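You operate a simulated robot arm through the tools that you are given. There is no shell and no other tool.

You run a simulated robot arm. Do the job below in one go: nothing can be reset, and whatever is moved stays where it is left.

Task
Shut the glue station down: tank heater and stirrer off, gap knobs at 0, tank and tray lids shut.

The check looks at the end state, three seconds after you hand in, the way a careful person would. Anything else that was tipped, shoved, dropped, spilled or broken makes it a failure. Lids that push on must go on centred and level and be pressed home; caps that screw on are set level and turned clockwise until they are tight.

Robot
A 7-joint arm with a two-finger parallel gripper, fixed in place. Base frame: the origin is at the foot of the arm, x ahead of it, y to its left, z up. Lengths are in mm, angles in degrees, forces in N, time in s.
Its first joint turns from -166.0 to 166.0 degrees. Payload 4.4 kg.
The tool frame sits at the grasp point between the pads (the TCP): z along the fingers, y along the line on which they close. The tips reach 23 mm beyond it. The gripper opens to 94 mm. The fingers are 38 mm wide and 10 mm thick; the gripper's body (54 by 96 mm) begins 39 mm behind the TCP.
Orientation is told as [roll, pitch, yaw] about the base's x, y, z axes, in that order, counted from this pose: with the fingers straight down and closing along the base's y, the tool's x points along the base's -x, its y along +y and its z along -z.

Tools
- The arm moves only by the tool step_arm. Its argument "commands" is a list of rows, each a list of 7 numbers: the shift along the base's x, y, z in mm, then the turn, a rotation vector about the base's x, y, z in degrees, then the finger opening in mm, from 0 to 94. In form: [[tx, ty, tz, rx, ry, rz, gripper], ...]. A call has 1 to 20 rows; each row shifts and turns the commanded pose from where the row before left it. A row lasts 0.2 s, in which the tool goes at most 50 mm and 8.6 degrees; a call with a longer step from one row to the next is refused whole, and so is a gripper value outside its range. A pose out of reach is approached as far as the arm can. The call stops where the force on the tool passes 90 N (or 10 N more than at its start, if that is more) or the arm is blocked; 0.2 s more then pass. The fingers move at their own pace (about 72 mm/s each) and stop on an object; they squeeze with about 20 N. The grip force told is the motor's: it shows also when the fingers shut on nothing. Time passes only in rows, and 0.2 s behind the last, so rows that do not move let the fingers close. It gives the time, the measured TCP pose, the force on the tool (base axes), the opening and the grip force at its end, in the units of the frame above (readings bear some noise), with the torque about the TCP (base axes, N m) and any sound that the robot's microphone picked up.
- Cameras (640 x 400 px; columns grow to the right, rows downward): "scene" is fixed at [220.6, -499.6, 1358.1]; the picture's right is [0.83, -0.56, 0.00], its down [-0.18, -0.27, -0.95] and it looks along [0.53, 0.78, -0.32] (base axes); focal length 231 px, centre (320, 200). "wrist" rides on the gripper at [86, 16, -75] in the tool frame; the picture's right is [-0.18, 0.98, 0.00], its down [-0.58, -0.11, -0.81] and it looks along [-0.79, -0.15, 0.59] (tool axes); focal length 243 px, centre (320, 200). There is no depth. A picture from a camera that has moved, and an enlarged one, comes with that camera's place and axes in the base frame and with its lens.
- snapshot(camera): a new picture of that camera. The clock stands still meanwhile.
- enlarge(camera, box): a new picture of the part [left, top, right, bottom] of that camera's present view, enlarged. The clock stands still meanwhile.
- sign_off(): hands the job in; it is judged then, once.

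Places have to be worked out from the pictures, the camera data and where the tool is seen. Open the gripper and draw the arm clear of the work before you hand the job in, unless the task says otherwise.

The tools are called after "Call:" as a command line: name --pt "numbers of a row" for each row, then --argument value for the rest, lists and objects as JSON in quotes. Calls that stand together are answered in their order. step_arm: Moves the arm, as the interface text tells. Its arguments: {"type":"object","properties":{"commands":{"type":"array","items":{"type":"array","items":{"type":"number"}}}},"required":["commands"]} The other tools are called the same way: snapshot (camera) takes a picture; enlarge (camera, box) takes an enlarged picture of a part of a camera's view; sign_off () hands the job in.

At the start:

```text
clock: 0.0
ee_pos: [556.4, 318.0, 1521.8]
tcp_rot: [0.0, 0.0, -0.1]
contact_force: [0.5, 0.0, 0.4]
wrist_torque: [0.0, 0.01, -0.03]
opening: 94.2
grasp_force: 0.0
```

scene: 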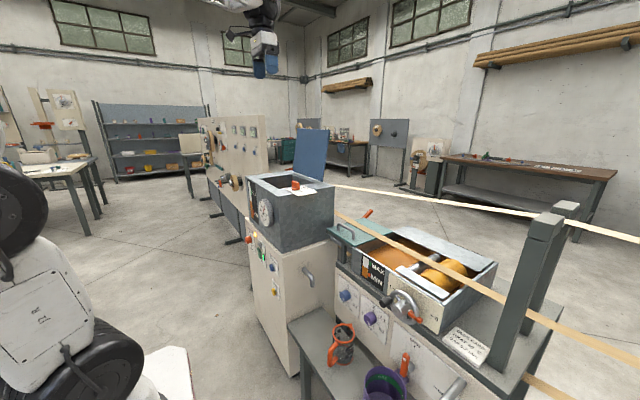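
wrist: 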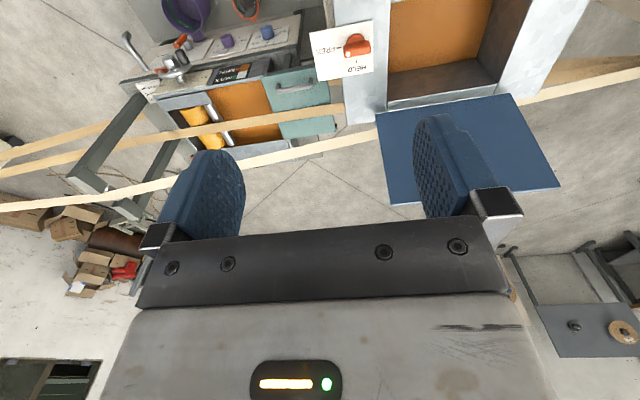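

I start by looking closer at the glue station from both cameras.

Call:
enlarge --camera "scene" --box '[230, 160, 350, 260]'

Call:
enlarge --camera "scene" --box '[320, 200, 510, 340]'

Call:
enlarge --camera "scene" --box '[280, 270, 500, 400]'

Call:
enlarge --camera "wrist" --box '[100, 0, 400, 180]'

Call:
enlarge --camera "wrist" --box '[300, 0, 560, 210]'

Call:
enlarge --camera "scene" --box '[240, 220, 320, 310]'

```text
4.00 times, centred on (290, 210) of scene
camera zoom: at [220.6, -499.6, 1358.1], right [0.83, -0.56, 0.0], down [-0.18, -0.27, -0.95], along [0.53, 0.78, -0.32], focal length 925 px, centre (440, 160)
```

zoom: 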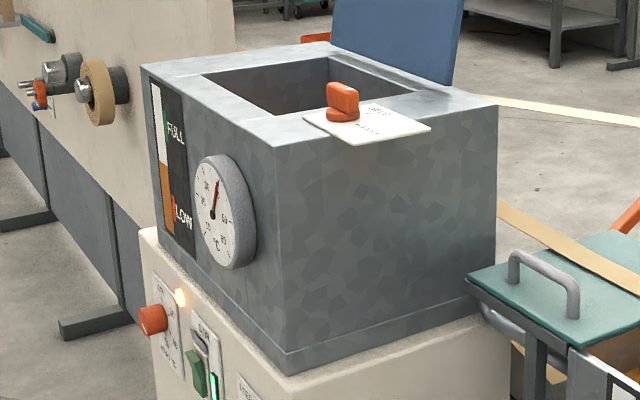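

```text
2.86 times, centred on (415, 270) of scene
camera zoom: at [220.6, -499.6, 1358.1], right [0.83, -0.56, 0.0], down [-0.18, -0.27, -0.95], along [0.53, 0.78, -0.32], focal length 661 px, centre (49, 0)
```

zoom: 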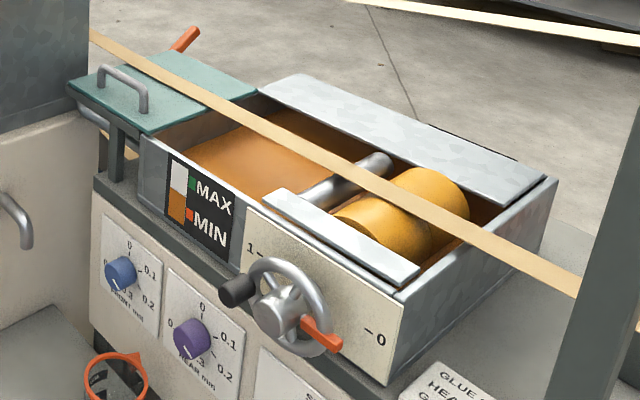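

```text
2.91 times, centred on (390, 335) of scene
camera zoom: at [220.6, -499.6, 1358.1], right [0.83, -0.56, 0.0], down [-0.18, -0.27, -0.95], along [0.53, 0.78, -0.32], focal length 673 px, centre (116, -193)
```

zoom: 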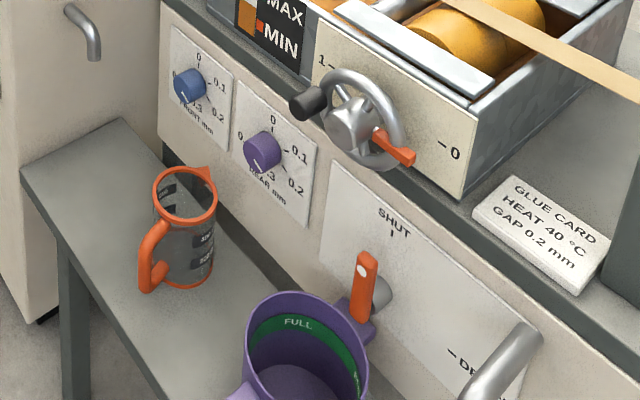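

```text
2.13 times, centred on (250, 90) of wrist
camera zoom: at [471.1, 333.5, 1597.3], right [0.18, 0.98, 0.0], down [0.58, -0.11, 0.81], along [0.79, -0.15, -0.59], focal length 518 px, centre (469, 435)
```

zoom: 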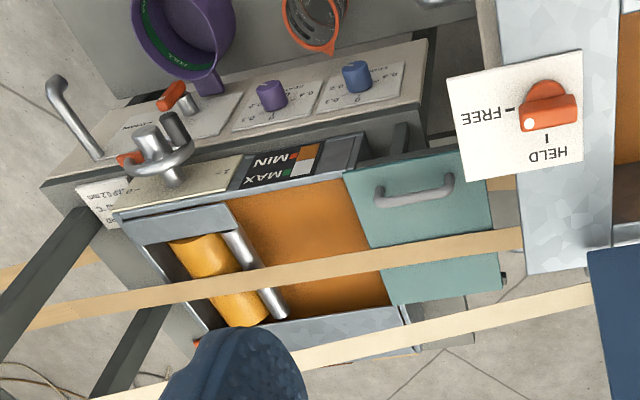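

```text
1.90 times, centred on (430, 105) of wrist
camera zoom: at [471.1, 333.5, 1597.3], right [0.18, 0.98, 0.0], down [0.58, -0.11, 0.81], along [0.79, -0.15, -0.59], focal length 462 px, centre (110, 381)
```

zoom: 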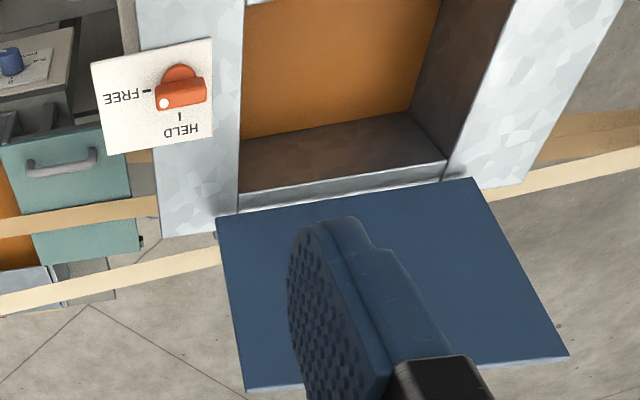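

```text
4.44 times, centred on (280, 265) of scene
camera zoom: at [220.6, -499.6, 1358.1], right [0.83, -0.56, 0.0], down [-0.18, -0.27, -0.95], along [0.53, 0.78, -0.32], focal length 1028 px, centre (498, -89)
```

zoom: 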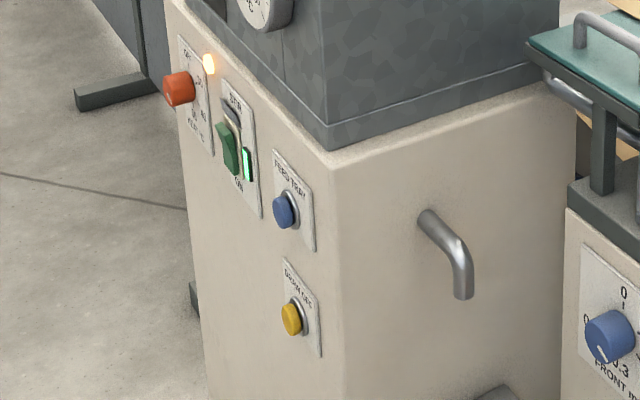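

The tank sits at roughly x 650+, y 360+ with its rim near z 1080, and its latch knob at about (679, 365, 1092). I back the arm off towards the base to look at the panel fronts with the wrist camera.

Call:
step_arm --pt "-45 -20 0 0 0 0 94" --pt "-45 -20 0 0 0 0 94" --pt "-45 -20 0 0 0 0 94" --pt "-45 -20 -20 0 0 0 94" --pt "-30 -20 -40 0 0 0 94" --pt "0 -20 -40 0 0 0 94" --pt "0 -20 -40 0 0 0 94" --pt "0 0 -40 0 0 0 94"

Call:
snapshot --camera "wrist"

Call:
snapshot --camera "scene"

```text
refused: row 4 steps farther than a row can; nothing moved
```

```text
taken
camera wrist: at [471.1, 333.5, 1597.3], right [0.18, 0.98, 0.0], down [0.58, -0.11, 0.81], along [0.79, -0.15, -0.59], focal length 243 px, centre (320, 200)
```

wrist: 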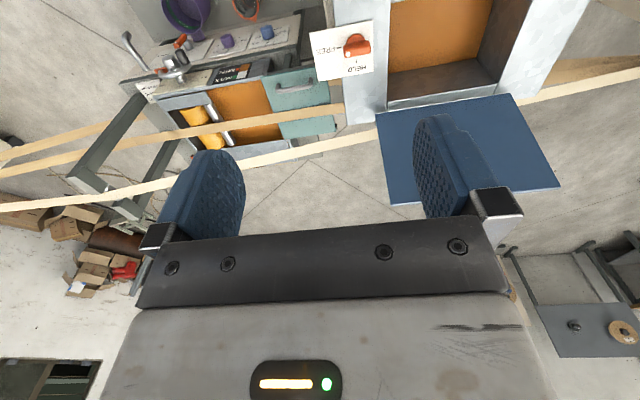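

```text
taken
```

scene: 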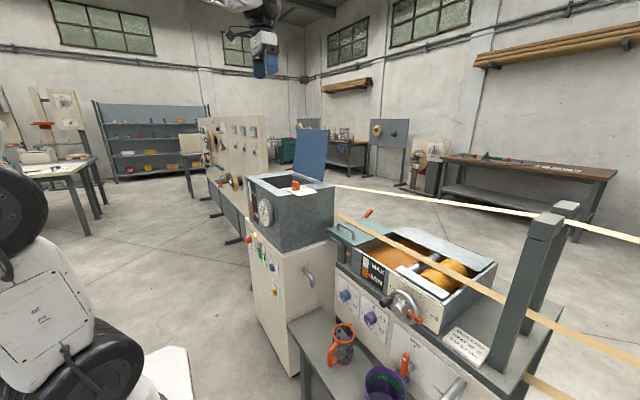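

The step was too long; I resend with shorter rows.

Call:
step_arm --pt "-45 -20 0 0 0 0 94" --pt "-45 -20 0 0 0 0 94" --pt "-45 -20 0 0 0 0 94" --pt "-40 -20 -20 0 0 0 94" --pt "-20 -20 -40 0 0 0 94" --pt "0 -20 -40 0 0 0 94" --pt "0 -20 -40 0 0 0 94" --pt "0 0 -40 0 0 0 94"

Call:
snapshot --camera "wrist"

Call:
snapshot --camera "scene"

```text
clock: 1.8
ee_pos: [361.3, 177.0, 1339.4]
tcp_rot: [0.0, 0.1, 0.0]
contact_force: [-0.2, -0.4, 0.2]
wrist_torque: [0.01, 0.01, -0.02]
opening: 94.1
grasp_force: 0.1
```

```text
taken
camera wrist: at [275.7, 193.0, 1416.7], right [0.18, 0.98, 0.0], down [0.58, -0.11, 0.81], along [0.79, -0.15, -0.59], focal length 243 px, centre (320, 200)
```

wrist: 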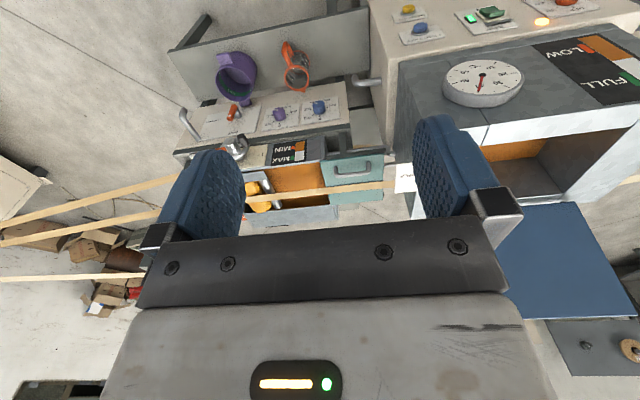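

```text
taken
```

scene: 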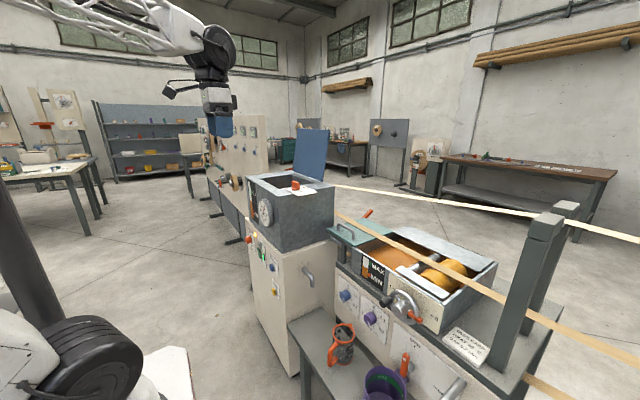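

I enlarge the panels from here.

Call:
enlarge --camera "wrist" --box '[380, 0, 640, 140]'

Call:
enlarge --camera "wrist" --box '[160, 60, 400, 230]'

Call:
enlarge --camera "wrist" --box '[480, 60, 640, 200]'

Call:
enlarge --camera "wrist" --box '[240, 80, 360, 170]'

```text
2.46 times, centred on (510, 70) of wrist
camera zoom: at [275.7, 193.0, 1416.7], right [0.18, 0.98, 0.0], down [0.58, -0.11, 0.81], along [0.79, -0.15, -0.59], focal length 597 px, centre (-148, 520)
```

zoom: 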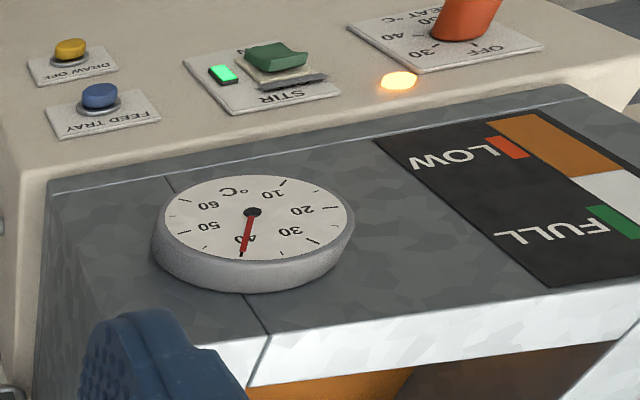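

```text
2.35 times, centred on (280, 145) of wrist
camera zoom: at [275.7, 193.0, 1416.7], right [0.18, 0.98, 0.0], down [0.58, -0.11, 0.81], along [0.79, -0.15, -0.59], focal length 571 px, centre (414, 329)
```

zoom: 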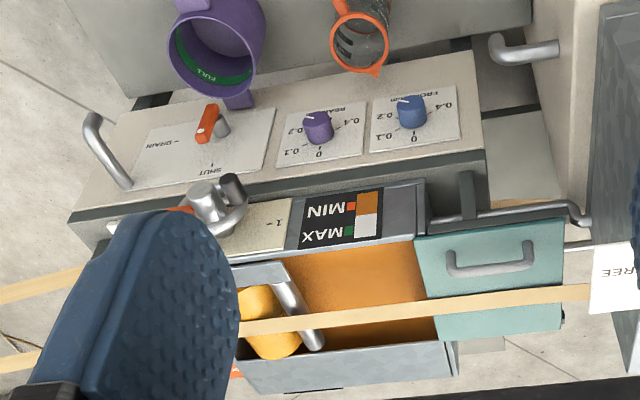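

```text
2.86 times, centred on (560, 130) of wrist
camera zoom: at [275.7, 193.0, 1416.7], right [0.18, 0.98, 0.0], down [0.58, -0.11, 0.81], along [0.79, -0.15, -0.59], focal length 693 px, centre (-366, 400)
```

zoom: 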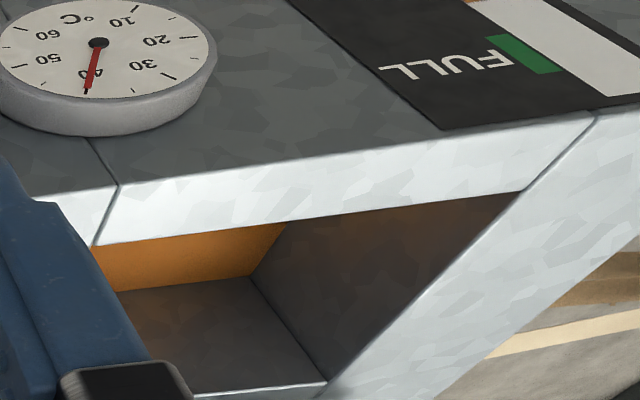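

```text
4.44 times, centred on (300, 125) of wrist
camera zoom: at [275.7, 193.0, 1416.7], right [0.18, 0.98, 0.0], down [0.58, -0.11, 0.81], along [0.79, -0.15, -0.59], focal length 1078 px, centre (409, 533)
```

zoom: 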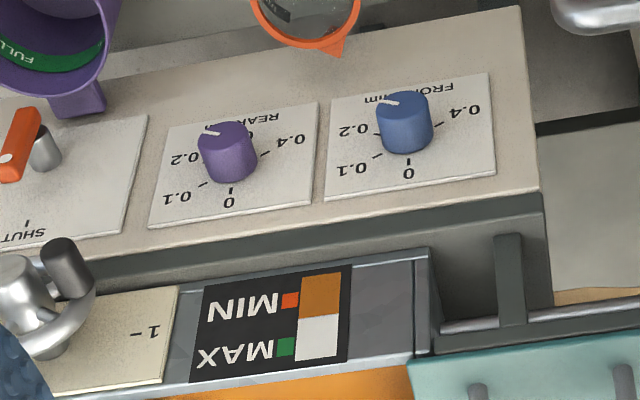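

The wrist view shows heater knob (~550,730,699), stirrer rocker (~558,572,686), gap knobs (~757,98,655) and (~757,-47,655), with a jug and bucket on the bench below them. I go up to look at the latch and lid from above.

Call:
step_arm --pt "10 45 0 0 0 0 94" --pt "20 45 0 0 0 0 94" --pt "20 45 0 0 0 0 94" --pt "20 43 5 0 0 0 94" --pt "19 10 5 0 0 0 94"

Call:
snapshot --camera "wrist"

Call:
enlarge --camera "wrist" --box '[230, 80, 430, 220]'

Call:
enlarge --camera "wrist" --box '[400, 100, 640, 260]'

Call:
enlarge --camera "scene" --box '[285, 115, 345, 200]'

```text
clock: 3.0
ee_pos: [450.7, 366.8, 1352.0]
tcp_rot: [0.1, 0.0, -0.1]
contact_force: [0.8, -0.1, -1.1]
wrist_torque: [0.01, 0.02, -0.03]
opening: 94.3
grasp_force: 0.0
```

```text
taken
camera wrist: at [364.3, 382.7, 1427.3], right [0.18, 0.98, 0.0], down [0.58, -0.11, 0.81], along [0.79, -0.15, -0.59], focal length 243 px, centre (320, 200)
```

wrist: 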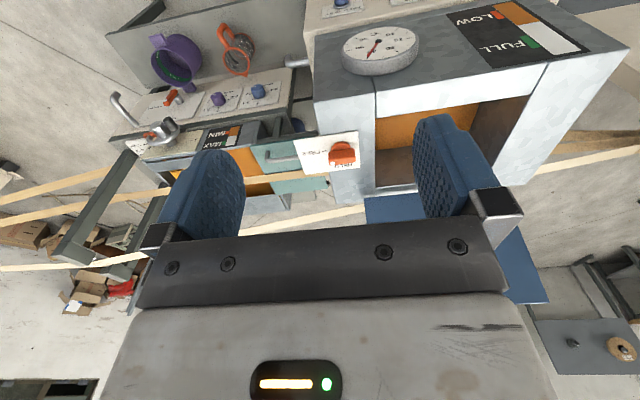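

```text
2.86 times, centred on (330, 150) of wrist
camera zoom: at [364.3, 382.7, 1427.3], right [0.18, 0.98, 0.0], down [0.58, -0.11, 0.81], along [0.79, -0.15, -0.59], focal length 693 px, centre (291, 343)
```

zoom: 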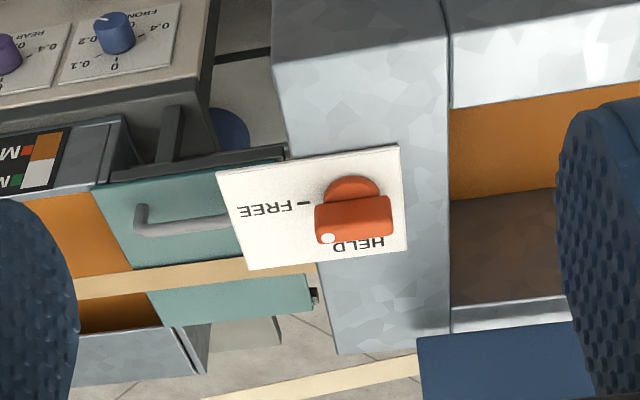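

```text
2.50 times, centred on (520, 180) of wrist
camera zoom: at [364.3, 382.7, 1427.3], right [0.18, 0.98, 0.0], down [0.58, -0.11, 0.81], along [0.79, -0.15, -0.59], focal length 606 px, centre (-180, 250)
```

zoom: 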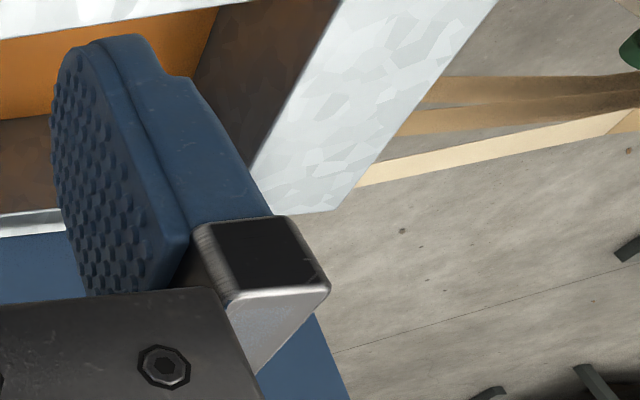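

```text
4.71 times, centred on (315, 158) of scene
camera zoom: at [220.6, -499.6, 1358.1], right [0.83, -0.56, 0.0], down [-0.18, -0.27, -0.95], along [0.53, 0.78, -0.32], focal length 1088 px, centre (344, 400)
```

zoom: 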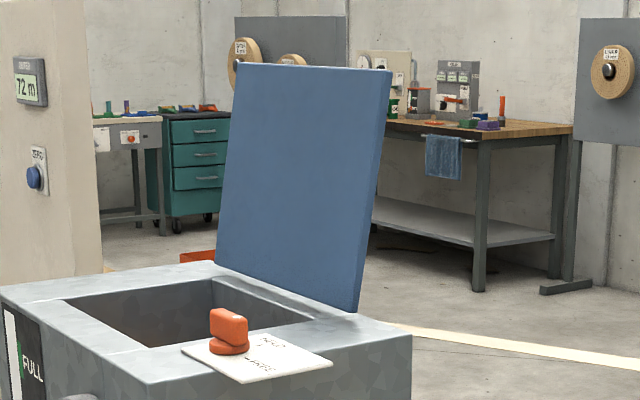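

The lid is hinged along the back rim (x≈840, y≈403–690), leaning back about 10° past vertical, with top edge near z 1325. I move in for a steeper look at the HELD/FREE knob.

Call:
step_arm --pt "45 0 0 0 0 0 94" --pt "45 0 0 0 0 0 94" --pt "45 0 0 0 0 0 94" --pt "35 0 0 0 0 0 94"

Call:
snapshot --camera "wrist"

Call:
enlarge --camera "wrist" --box '[280, 50, 400, 125]'

```text
clock: 4.0
ee_pos: [620.1, 366.3, 1352.2]
tcp_rot: [0.1, -0.1, 0.0]
contact_force: [0.1, 0.0, 0.1]
wrist_torque: [0.02, 0.02, -0.03]
opening: 94.2
grasp_force: 0.0
```

```text
taken
camera wrist: at [534.9, 381.8, 1428.3], right [0.18, 0.98, 0.0], down [0.58, -0.11, 0.81], along [0.79, -0.15, -0.59], focal length 243 px, centre (320, 200)
```

wrist: 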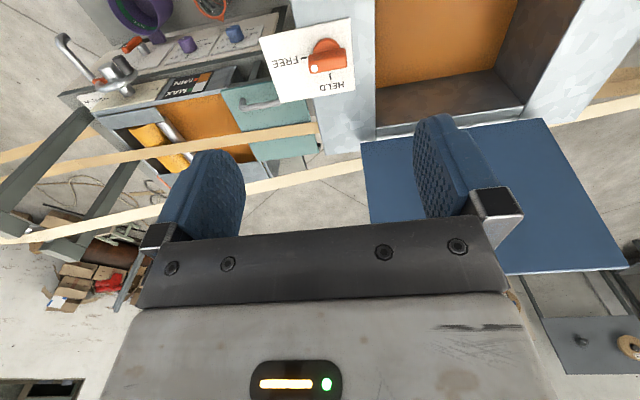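

```text
5.33 times, centred on (340, 88) of wrist
camera zoom: at [534.9, 381.8, 1428.3], right [0.18, 0.98, 0.0], down [0.58, -0.11, 0.81], along [0.79, -0.15, -0.59], focal length 1294 px, centre (213, 800)
```

zoom: 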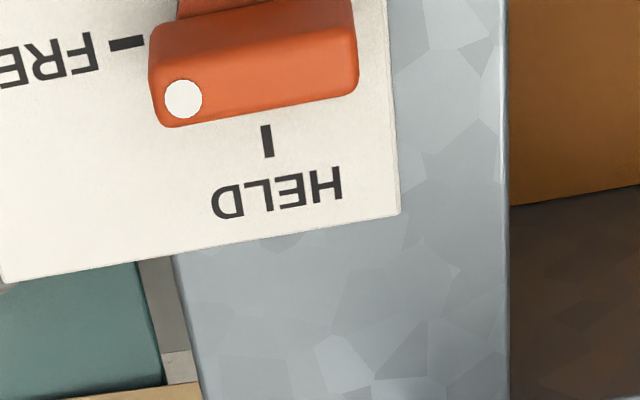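

The white dot is on the bar's −y end, i.e. the knob already points to FREE, so the lid can be swung. Next I look at the tray from above and in front.

Call:
step_arm --pt "-30 -40 0 0 0 0 94" --pt "-20 -45 0 0 0 0 94" --pt "-10 -45 -10 0 0 0 94" --pt "0 -45 -20 0 0 0 94" --pt "0 -45 -20 0 0 0 94" --pt "0 -45 -20 0 0 0 94" --pt "0 -45 -20 0 0 0 94"

Call:
snapshot --camera "wrist"

Call:
enlarge --camera "wrist" --box '[200, 0, 440, 150]'

Call:
enlarge --camera "wrist" --box '[240, 100, 420, 240]'

```text
clock: 5.6
ee_pos: [561.2, 55.0, 1262.4]
tcp_rot: [0.0, 0.0, 0.0]
contact_force: [0.0, 0.1, -0.8]
wrist_torque: [-0.01, 0.01, 0.06]
opening: 93.7
grasp_force: 0.0
```

```text
taken
camera wrist: at [475.2, 70.9, 1337.9], right [0.18, 0.98, 0.0], down [0.58, -0.11, 0.81], along [0.79, -0.15, -0.59], focal length 243 px, centre (320, 200)
```

wrist: 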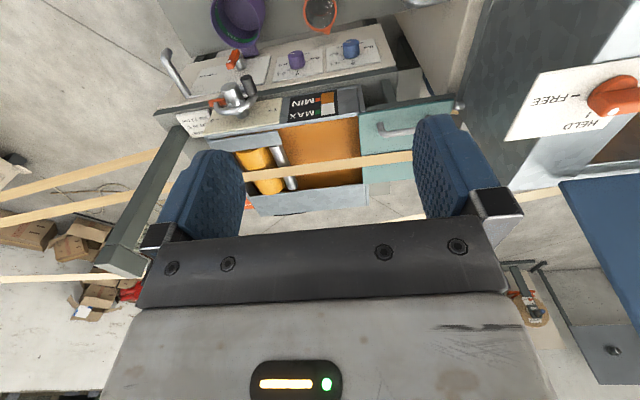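

```text
2.67 times, centred on (320, 75) of wrist
camera zoom: at [475.2, 70.9, 1337.9], right [0.18, 0.98, 0.0], down [0.58, -0.11, 0.81], along [0.79, -0.15, -0.59], focal length 647 px, centre (320, 533)
```

zoom: 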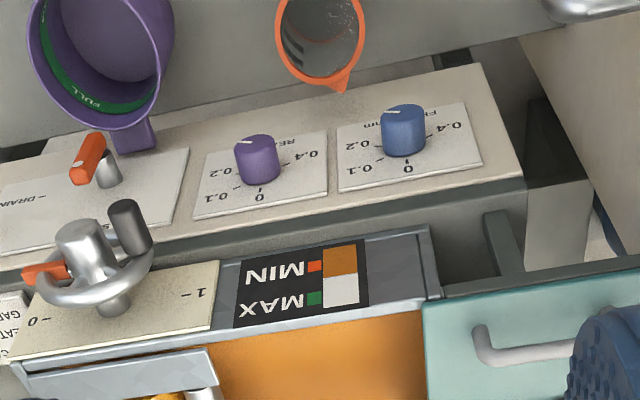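

```text
2.86 times, centred on (330, 170) of wrist
camera zoom: at [475.2, 70.9, 1337.9], right [0.18, 0.98, 0.0], down [0.58, -0.11, 0.81], along [0.79, -0.15, -0.59], focal length 693 px, centre (291, 286)
```

zoom: 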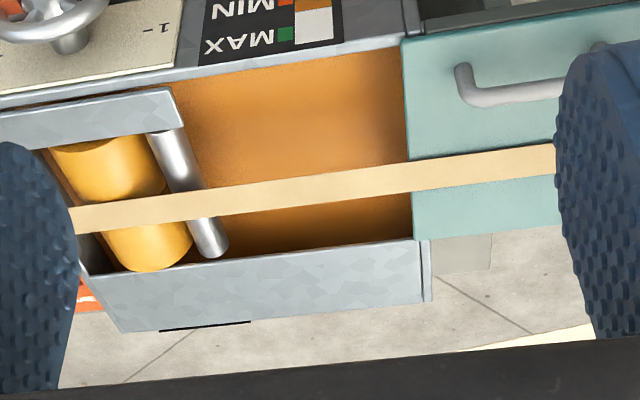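

The tray lid looks like a slider with its handle near (829, 140–244, 907), and a veneer strip runs ~30 mm above it at x≈907. The handwheel's orange pointer sits at the 0 side; I leave that alone. First comes the tank lid: I move up beside it while turning the gripper 90° so it closes along x.

Call:
step_arm --pt "-5 36 13 0 0 8.2 94" --pt "-5 36 13 0 0 8.2 94" --pt "-5 36 13 0 0 8.2 94" --pt "-5 36 13 0 0 8.2 94" --pt "-5 36 13 0 0 8.2 94" --pt "-5 36 13 0 0 8.2 94" --pt "-5 36 13 0 0 8.2 94" --pt "-5 36 13 0 0 8.2 94" --pt "-5 36 13 0 0 8.2 94" --pt "-5 36 13 0 0 8.2 94" --pt "-5 36 8 0 0 8.0 94"

Call:
snapshot --camera "wrist"

Call:
snapshot --camera "scene"

```text
clock: 8.0
ee_pos: [505.5, 451.6, 1400.1]
tcp_rot: [-0.1, 0.0, 90.2]
contact_force: [-0.1, 0.5, 0.7]
wrist_torque: [-0.03, 0.01, 0.0]
opening: 94.1
grasp_force: 0.1
```

```text
taken
camera wrist: at [490.7, 364.4, 1475.5], right [-0.98, 0.18, 0.0], down [0.11, 0.58, 0.81], along [0.15, 0.79, -0.59], focal length 243 px, centre (320, 200)
```

wrist: 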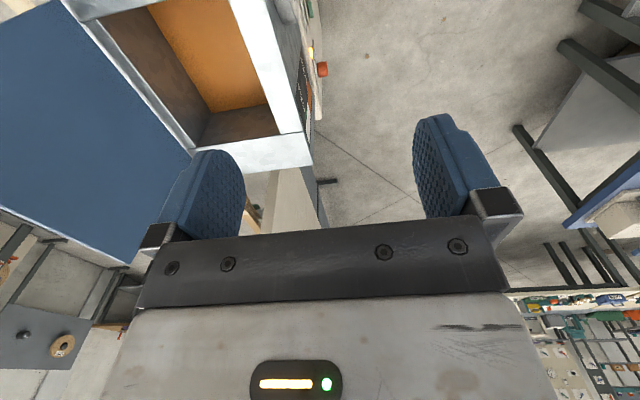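

```text
taken
```

scene: 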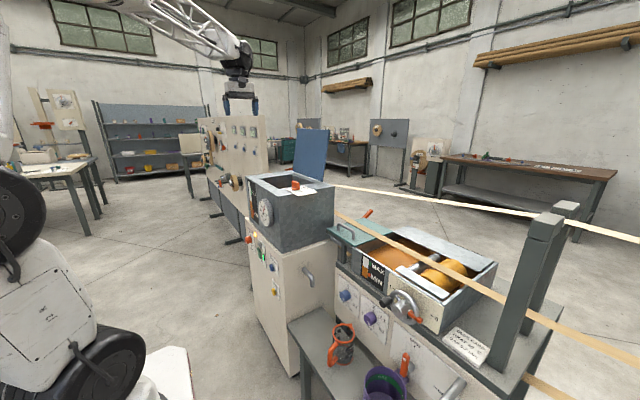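

The lid's upper edge is about x 860–880, z≈1325, spanning y≈400–670. I pitch the tool 30° forward and bring it above and in front of the lid's edge.

Call:
step_arm --pt "42 0 0 0 -4.3 0 94" --pt "42 0 0 0 -4.3 0 94" --pt "42 0 0 0 -4.3 0 94" --pt "42 0 0 0 -4.3 0 94" --pt "42 0 0 0 -4.3 0 94" --pt "42 0 0 0 -4.3 0 94" --pt "42 -10 0 0 -4.2 0 94"

Call:
snapshot --camera "wrist"

Call:
snapshot --camera "scene"

Call:
enlarge --camera "scene" --box '[260, 60, 370, 200]'

```text
clock: 9.6
ee_pos: [801.1, 442.4, 1401.0]
tcp_rot: [-30.1, 0.0, 89.9]
contact_force: [-0.2, -0.3, -0.9]
wrist_torque: [0.02, -0.01, 0.03]
opening: 94.1
grasp_force: 0.1
```

```text
taken
camera wrist: at [749.5, 355.6, 1458.1], right [-0.85, 0.18, -0.49], down [-0.31, 0.58, 0.75], along [0.42, 0.79, -0.44], focal length 243 px, centre (320, 200)
```

wrist: 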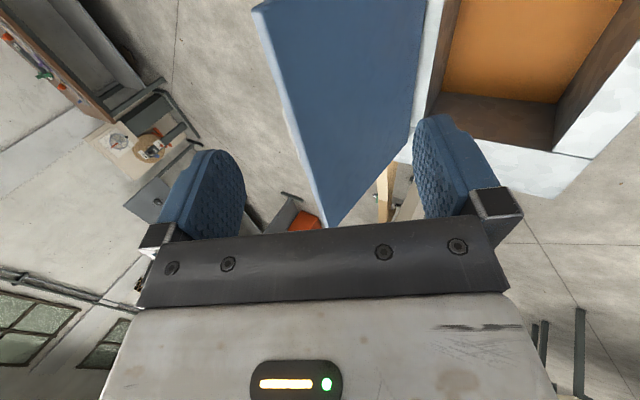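

```text
taken
```

scene: 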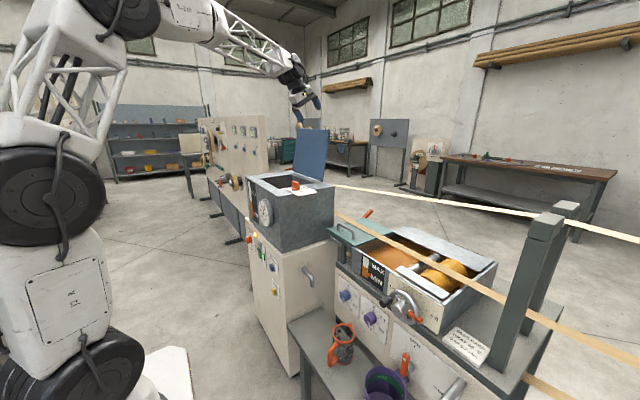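

```text
2.86 times, centred on (315, 130) of scene
camera zoom: at [220.6, -499.6, 1358.1], right [0.83, -0.56, 0.0], down [-0.18, -0.27, -0.95], along [0.53, 0.78, -0.32], focal length 661 px, centre (334, 400)
```

zoom: 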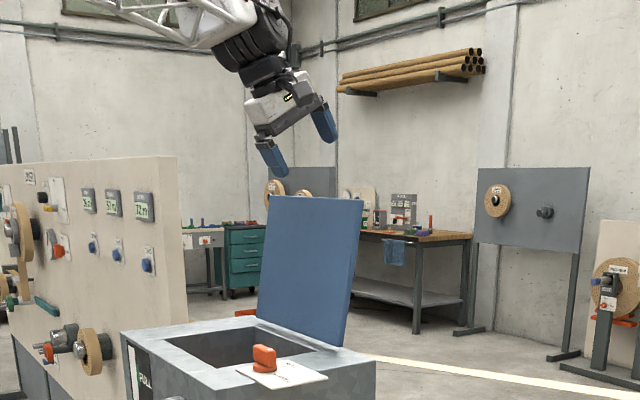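

The lid's upper edge lies between the fingers in view (about x 880, z 1325, y 398–670). I slide down along the tool axis so the fingers straddle the edge.

Call:
step_arm --pt "21 0 0 0 0 0 94" --pt "20 0 -34 0 0 0 94" --pt "19 0 -33 0 0 0 94" --pt "19 0 -34 0 0 0 94"

Call:
snapshot --camera "wrist"

Call:
enlarge --camera "scene" --box '[270, 80, 360, 190]'

```text
clock: 10.6
ee_pos: [878.9, 442.5, 1300.0]
tcp_rot: [-30.2, -0.1, 90.0]
contact_force: [-0.2, -0.1, 0.4]
wrist_torque: [-0.01, 0.01, 0.01]
opening: 93.9
grasp_force: 0.0
```

```text
taken
camera wrist: at [828.5, 355.6, 1357.0], right [-0.85, 0.18, -0.49], down [-0.31, 0.58, 0.75], along [0.42, 0.79, -0.44], focal length 243 px, centre (320, 200)
```

wrist: 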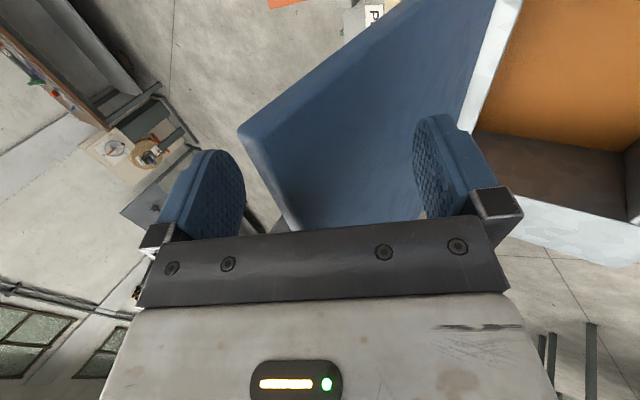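

```text
3.64 times, centred on (315, 135) of scene
camera zoom: at [220.6, -499.6, 1358.1], right [0.83, -0.56, 0.0], down [-0.18, -0.27, -0.95], along [0.53, 0.78, -0.32], focal length 841 px, centre (338, 436)
```

zoom: 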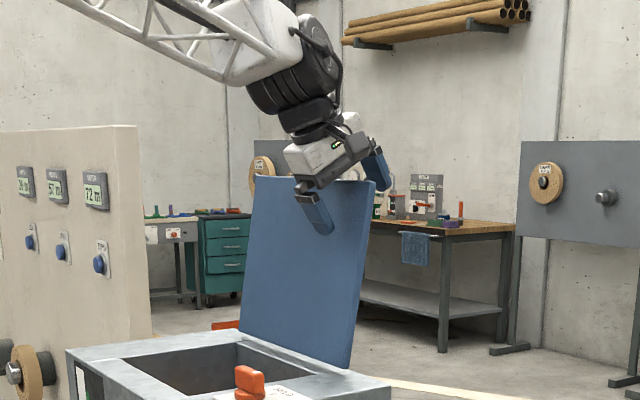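

The fingers straddle the lid edge. I back off slightly along the tool axis, narrow the opening to 60, and pull the lid forward toward vertical in small steps.

Call:
step_arm --pt "-2 0 14 0 0 0 80" --pt "0 0 2 0 0 0 60" --pt "0 0 0 0 0 0 60" --pt "-8 0 1 0 0 0 60" --pt "-8 0 1 0 0 0 60" --pt "-8 0 1 0 0 0 60"

Call:
snapshot --camera "wrist"

Call:
enlarge --camera "scene" --box '[270, 80, 360, 190]'

```text
clock: 12.0
ee_pos: [853.3, 441.2, 1317.3]
tcp_rot: [-29.9, 0.1, 90.0]
contact_force: [0.1, 0.1, 1.4]
wrist_torque: [-0.04, -0.06, 0.02]
opening: 60.5
grasp_force: 0.4
```

```text
taken
camera wrist: at [802.0, 355.2, 1374.8], right [-0.85, 0.18, -0.49], down [-0.31, 0.58, 0.75], along [0.42, 0.79, -0.44], focal length 243 px, centre (320, 200)
```

wrist: 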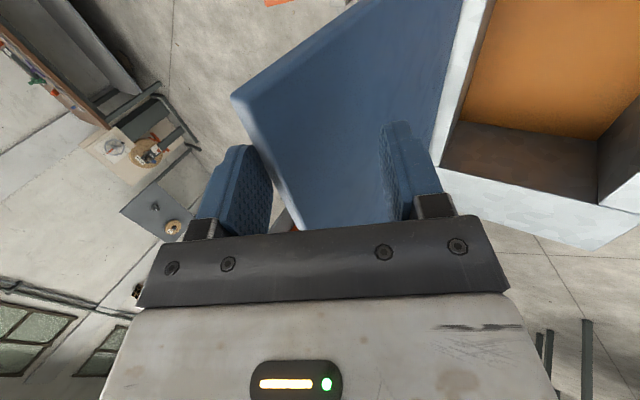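

```text
3.64 times, centred on (315, 135) of scene
camera zoom: at [220.6, -499.6, 1358.1], right [0.83, -0.56, 0.0], down [-0.18, -0.27, -0.95], along [0.53, 0.78, -0.32], focal length 841 px, centre (338, 436)
```

zoom: 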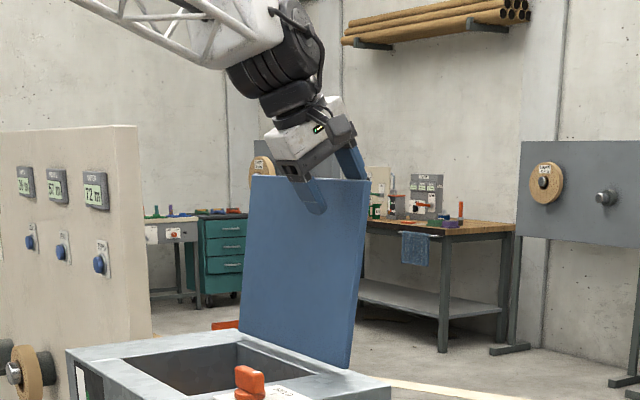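

The lid follows the rear finger with almost no force. I continue past vertical.

Call:
step_arm --pt "-10 0 1 0 0 0 60" --pt "-10 0 0 0 0 0 60" --pt "-10 0 -1 0 0 0 58" --pt "-10 0 -1 0 0 0 56" --pt "-10 0 -2 0 0 0 54" --pt "-10 0 -2 0 0 0 52"

Call:
snapshot --camera "wrist"

Call:
enlarge --camera "scene" --box '[250, 80, 360, 200]'

```text
clock: 13.4
ee_pos: [792.9, 441.8, 1313.4]
tcp_rot: [-29.9, 0.0, 90.1]
contact_force: [-1.9, -0.3, -0.5]
wrist_torque: [0.0, 0.0, -0.01]
opening: 52.6
grasp_force: 1.3
```

```text
taken
camera wrist: at [742.3, 354.8, 1370.1], right [-0.85, 0.18, -0.49], down [-0.31, 0.58, 0.75], along [0.42, 0.79, -0.44], focal length 243 px, centre (320, 200)
```

wrist: 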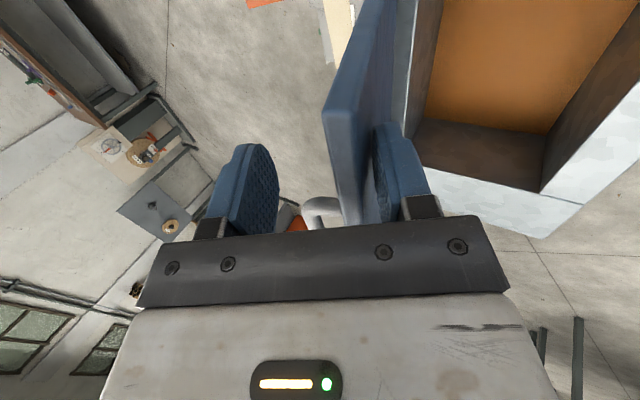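

```text
3.33 times, centred on (305, 140) of scene
camera zoom: at [220.6, -499.6, 1358.1], right [0.83, -0.56, 0.0], down [-0.18, -0.27, -0.95], along [0.53, 0.78, -0.32], focal length 771 px, centre (370, 400)
```

zoom: 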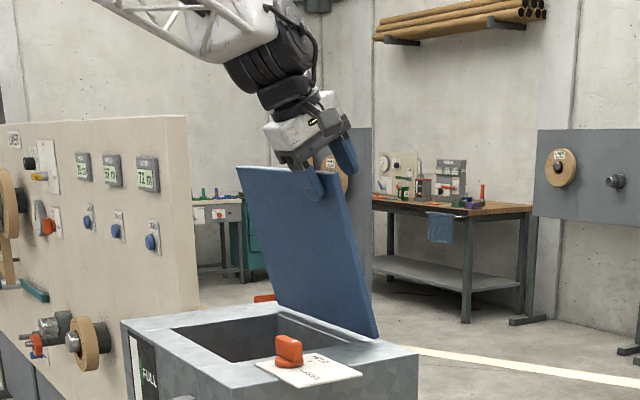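

The lid has gone past vertical and now rests on the front finger. I narrow the gap and carry it down along the arc, tilting the tool with it.

Call:
step_arm --pt "-14 0 -5 0 0 0 48" --pt "-14 0 -5 0 0 0 44" --pt "-14 0 -5 0 0 0 40" --pt "-14 0 -5 0 0 0 40" --pt "-14 0 -6 0 0 0 40" --pt "-11 0 -8 0 -3.3 0 40" --pt "-11 0 -8 0 -3.3 0 40" --pt "-11 0 -8 0 -3.4 0 40"

Call:
snapshot --camera "wrist"

Call:
enlarge --camera "scene" --box '[230, 90, 360, 220]'

```text
clock: 15.2
ee_pos: [689.4, 441.3, 1262.1]
tcp_rot: [-40.1, 0.0, 90.0]
contact_force: [-0.2, 0.5, -0.8]
wrist_torque: [0.03, -0.02, -0.01]
opening: 40.6
grasp_force: 0.8
```

```text
taken
camera wrist: at [630.2, 355.5, 1309.9], right [-0.75, 0.18, -0.63], down [-0.44, 0.58, 0.69], along [0.49, 0.79, -0.36], focal length 243 px, centre (320, 200)
```

wrist: 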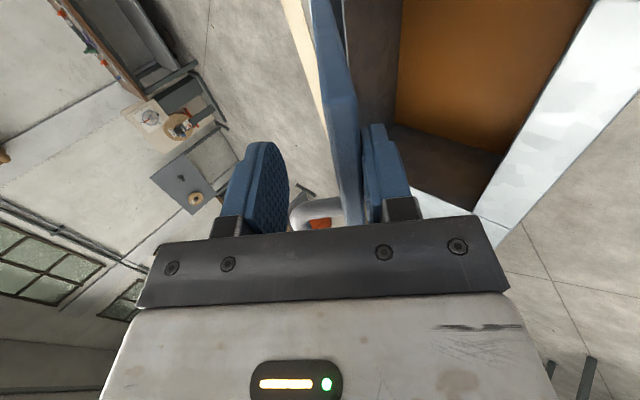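

```text
3.08 times, centred on (295, 155) of scene
camera zoom: at [220.6, -499.6, 1358.1], right [0.83, -0.56, 0.0], down [-0.18, -0.27, -0.95], along [0.53, 0.78, -0.32], focal length 712 px, centre (397, 338)
```

zoom: 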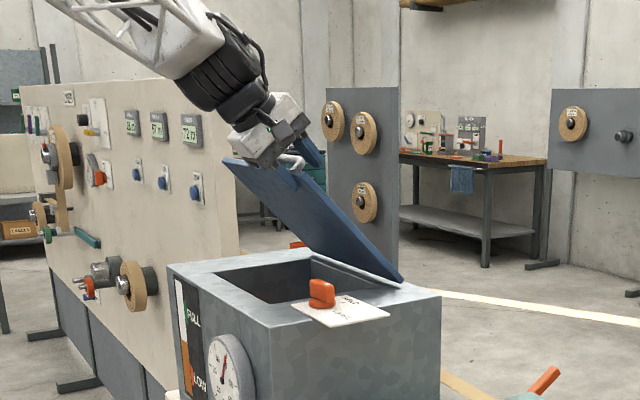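

The lid is down to about 45–50°, and its own handle is visible on the upper side, beyond my fingers. I carry on lowering.

Call:
step_arm --pt "-10 0 -10 0 -3.3 0 40" --pt "-10 0 -10 0 -3.3 0 40" --pt "-9 0 -10 0 -3.4 0 40" --pt "-8 0 -12 0 -2 0 40" --pt "-8 0 -11 0 -2 0 40" --pt "-7 0 -11 0 -1 0 40" --pt "-6 0 -13 0 0 0 40" --pt "-6 0 -13 0 0 0 40" --pt "-6 0 -12 0 0 0 40"

Call:
snapshot --camera "wrist"

Call:
enlarge --camera "scene" --box '[230, 110, 350, 220]'

```text
clock: 17.2
ee_pos: [618.4, 442.0, 1161.1]
tcp_rot: [-55.1, 0.0, 90.0]
contact_force: [-1.4, -0.4, -2.0]
wrist_torque: [-0.04, -0.02, 0.04]
opening: 40.8
grasp_force: 1.4
```

```text
taken
camera wrist: at [550.4, 354.5, 1191.3], right [-0.56, 0.18, -0.81], down [-0.6, 0.58, 0.55], along [0.57, 0.79, -0.22], focal length 243 px, centre (320, 200)
```

wrist: 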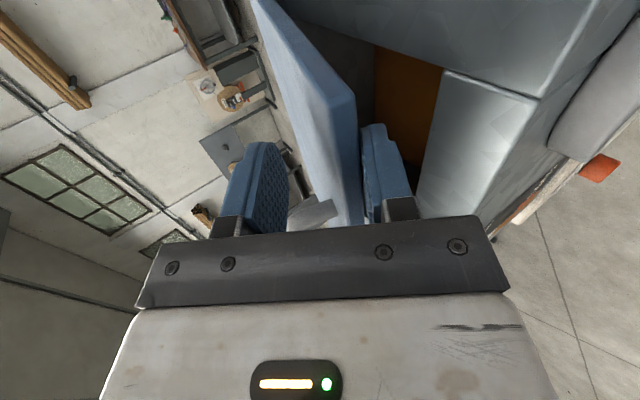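

```text
3.64 times, centred on (290, 165) of scene
camera zoom: at [220.6, -499.6, 1358.1], right [0.83, -0.56, 0.0], down [-0.18, -0.27, -0.95], along [0.53, 0.78, -0.32], focal length 841 px, centre (429, 327)
```

zoom: 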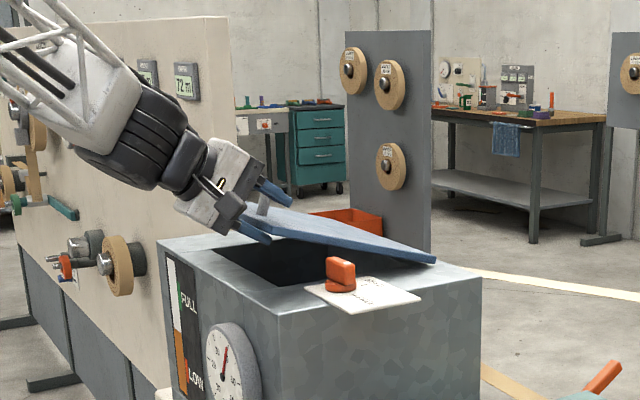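

The lid is at ~15° with the front fingertip about 40 mm above the rim. I lower a little more while drawing the finger outward.

Call:
step_arm --pt "-3 0 -8 0 0 0 40" --pt "-3 0 -8 0 0 0 40" --pt "-3 0 -8 0 0 0 40"

Call:
snapshot --camera "wrist"

Call:
enlarge --camera "scene" --box '[240, 140, 330, 220]'

```text
clock: 18.0
ee_pos: [611.3, 442.7, 1136.2]
tcp_rot: [-55.1, -0.1, 90.0]
contact_force: [-0.6, -0.3, -2.6]
wrist_torque: [-0.08, 0.0, 0.03]
opening: 40.8
grasp_force: 1.2
```

```text
taken
camera wrist: at [541.4, 354.8, 1167.3], right [-0.56, 0.18, -0.81], down [-0.6, 0.58, 0.55], along [0.57, 0.79, -0.22], focal length 243 px, centre (320, 200)
```

wrist: 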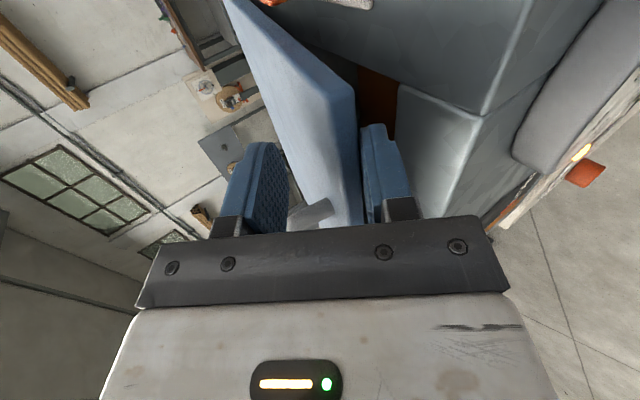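

```text
5.00 times, centred on (285, 180) of scene
camera zoom: at [220.6, -499.6, 1358.1], right [0.83, -0.56, 0.0], down [-0.18, -0.27, -0.95], along [0.53, 0.78, -0.32], focal length 1156 px, centre (495, 300)
```

zoom: 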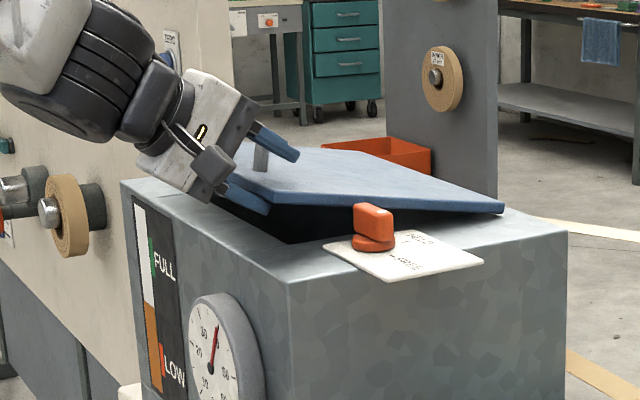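

Close to the rim now. I continue in smaller steps, watching the force.

Call:
step_arm --pt "-5 0 -5 0 0 0 40" --pt "-5 0 -5 0 0 0 40"

Call:
snapshot --camera "wrist"

Call:
enlarge --camera "scene" --box '[240, 140, 330, 220]'

```text
clock: 18.6
ee_pos: [600.5, 442.3, 1126.8]
tcp_rot: [-55.0, 0.0, 90.0]
contact_force: [-0.4, 0.2, -2.3]
wrist_torque: [0.01, 0.03, 0.01]
opening: 40.8
grasp_force: 1.3
```

```text
taken
camera wrist: at [531.4, 354.9, 1157.5], right [-0.56, 0.18, -0.81], down [-0.6, 0.58, 0.55], along [0.57, 0.79, -0.22], focal length 243 px, centre (320, 200)
```

wrist: 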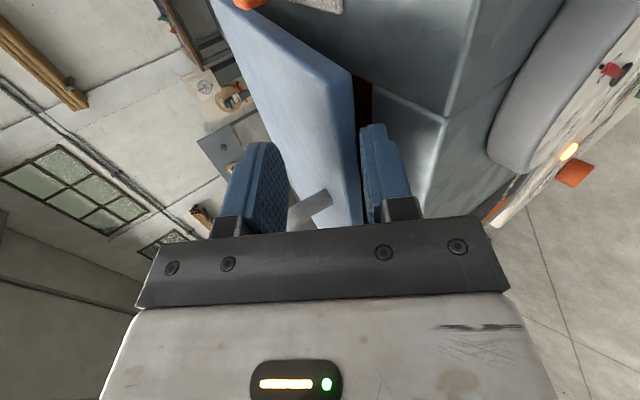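

```text
5.00 times, centred on (285, 180) of scene
camera zoom: at [220.6, -499.6, 1358.1], right [0.83, -0.56, 0.0], down [-0.18, -0.27, -0.95], along [0.53, 0.78, -0.32], focal length 1156 px, centre (495, 300)
```

zoom: 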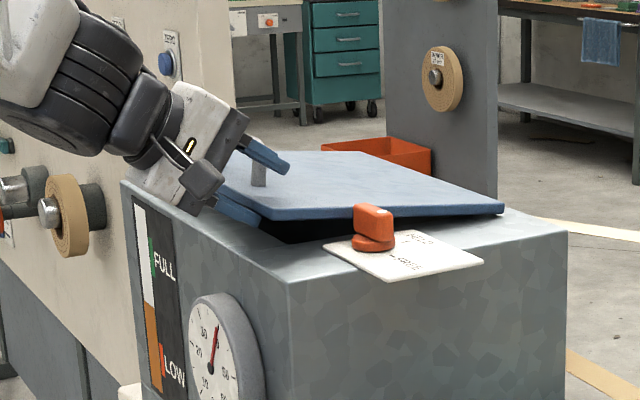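

A few more millimetres down, mostly outward, to let the edge slide off the fingertip near the rim.

Call:
step_arm --pt "-5 0 -3 0 0 0 40" --pt "-5 0 -3 0 0 0 40"

Call:
enlarge --camera "scene" --box '[240, 140, 330, 220]'

Call:
snapshot --camera "wrist"

```text
clock: 19.2
ee_pos: [590.7, 440.5, 1120.8]
tcp_rot: [-55.0, 0.0, 90.0]
contact_force: [0.6, 0.1, -0.6]
wrist_torque: [0.01, 0.01, 0.0]
opening: 40.2
grasp_force: 0.1
```

```text
5.00 times, centred on (285, 180) of scene
camera zoom: at [220.6, -499.6, 1358.1], right [0.83, -0.56, 0.0], down [-0.18, -0.27, -0.95], along [0.53, 0.78, -0.32], focal length 1156 px, centre (495, 300)
```

zoom: 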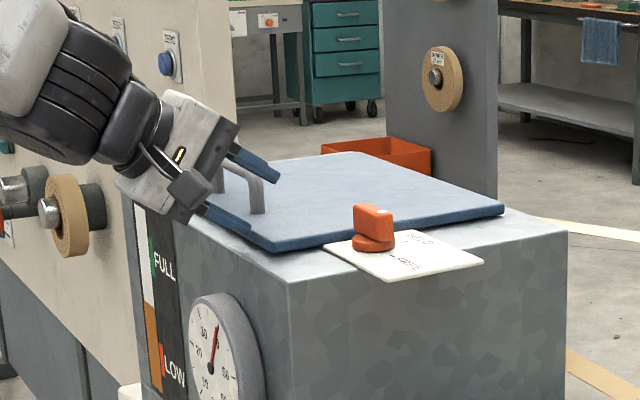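

```text
taken
camera wrist: at [521.8, 354.6, 1151.5], right [-0.56, 0.18, -0.81], down [-0.6, 0.58, 0.55], along [0.57, 0.79, -0.22], focal length 243 px, centre (320, 200)
```

wrist: 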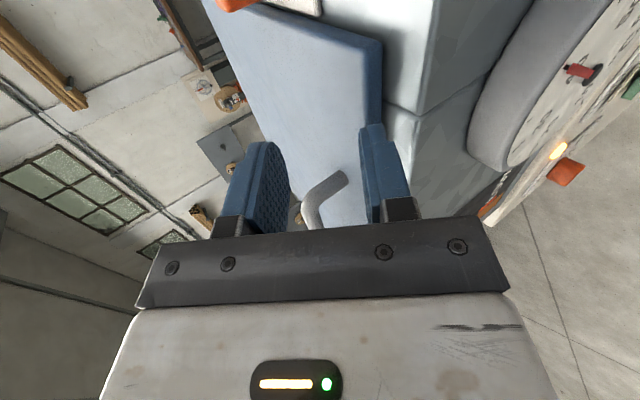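

The lid has settled flat. I draw back along −x and take a look at how it sits.

Call:
step_arm --pt "-25 0 5 0 0 0 40" --pt "-40 0 25 0 0 0 40" --pt "-40 0 30 0 0 0 40" --pt "-20 0 30 0 0 0 20" --pt "0 0 20 0 0 0 0"

Call:
enlarge --camera "scene" --box '[240, 150, 340, 220]'

Call:
snapshot --camera "wrist"

```text
clock: 20.4
ee_pos: [465.8, 441.1, 1229.3]
tcp_rot: [-55.0, 0.1, 89.9]
contact_force: [-0.1, 0.3, 0.5]
wrist_torque: [-0.02, -0.01, -0.02]
opening: 0.3
grasp_force: 20.0
```

```text
5.71 times, centred on (290, 185) of scene
camera zoom: at [220.6, -499.6, 1358.1], right [0.83, -0.56, 0.0], down [-0.18, -0.27, -0.95], along [0.53, 0.78, -0.32], focal length 1321 px, centre (491, 286)
```

zoom: 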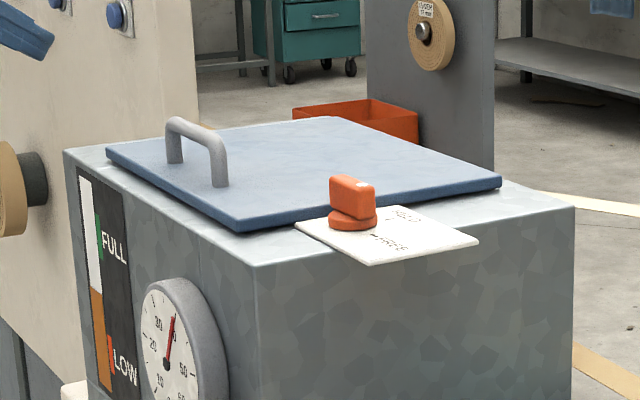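

```text
taken
camera wrist: at [396.3, 354.1, 1260.6], right [-0.56, 0.18, -0.8], down [-0.6, 0.58, 0.55], along [0.57, 0.79, -0.22], focal length 243 px, centre (320, 200)
```

wrist: 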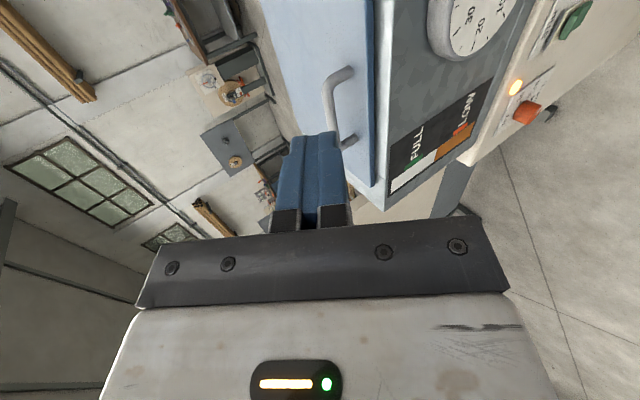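

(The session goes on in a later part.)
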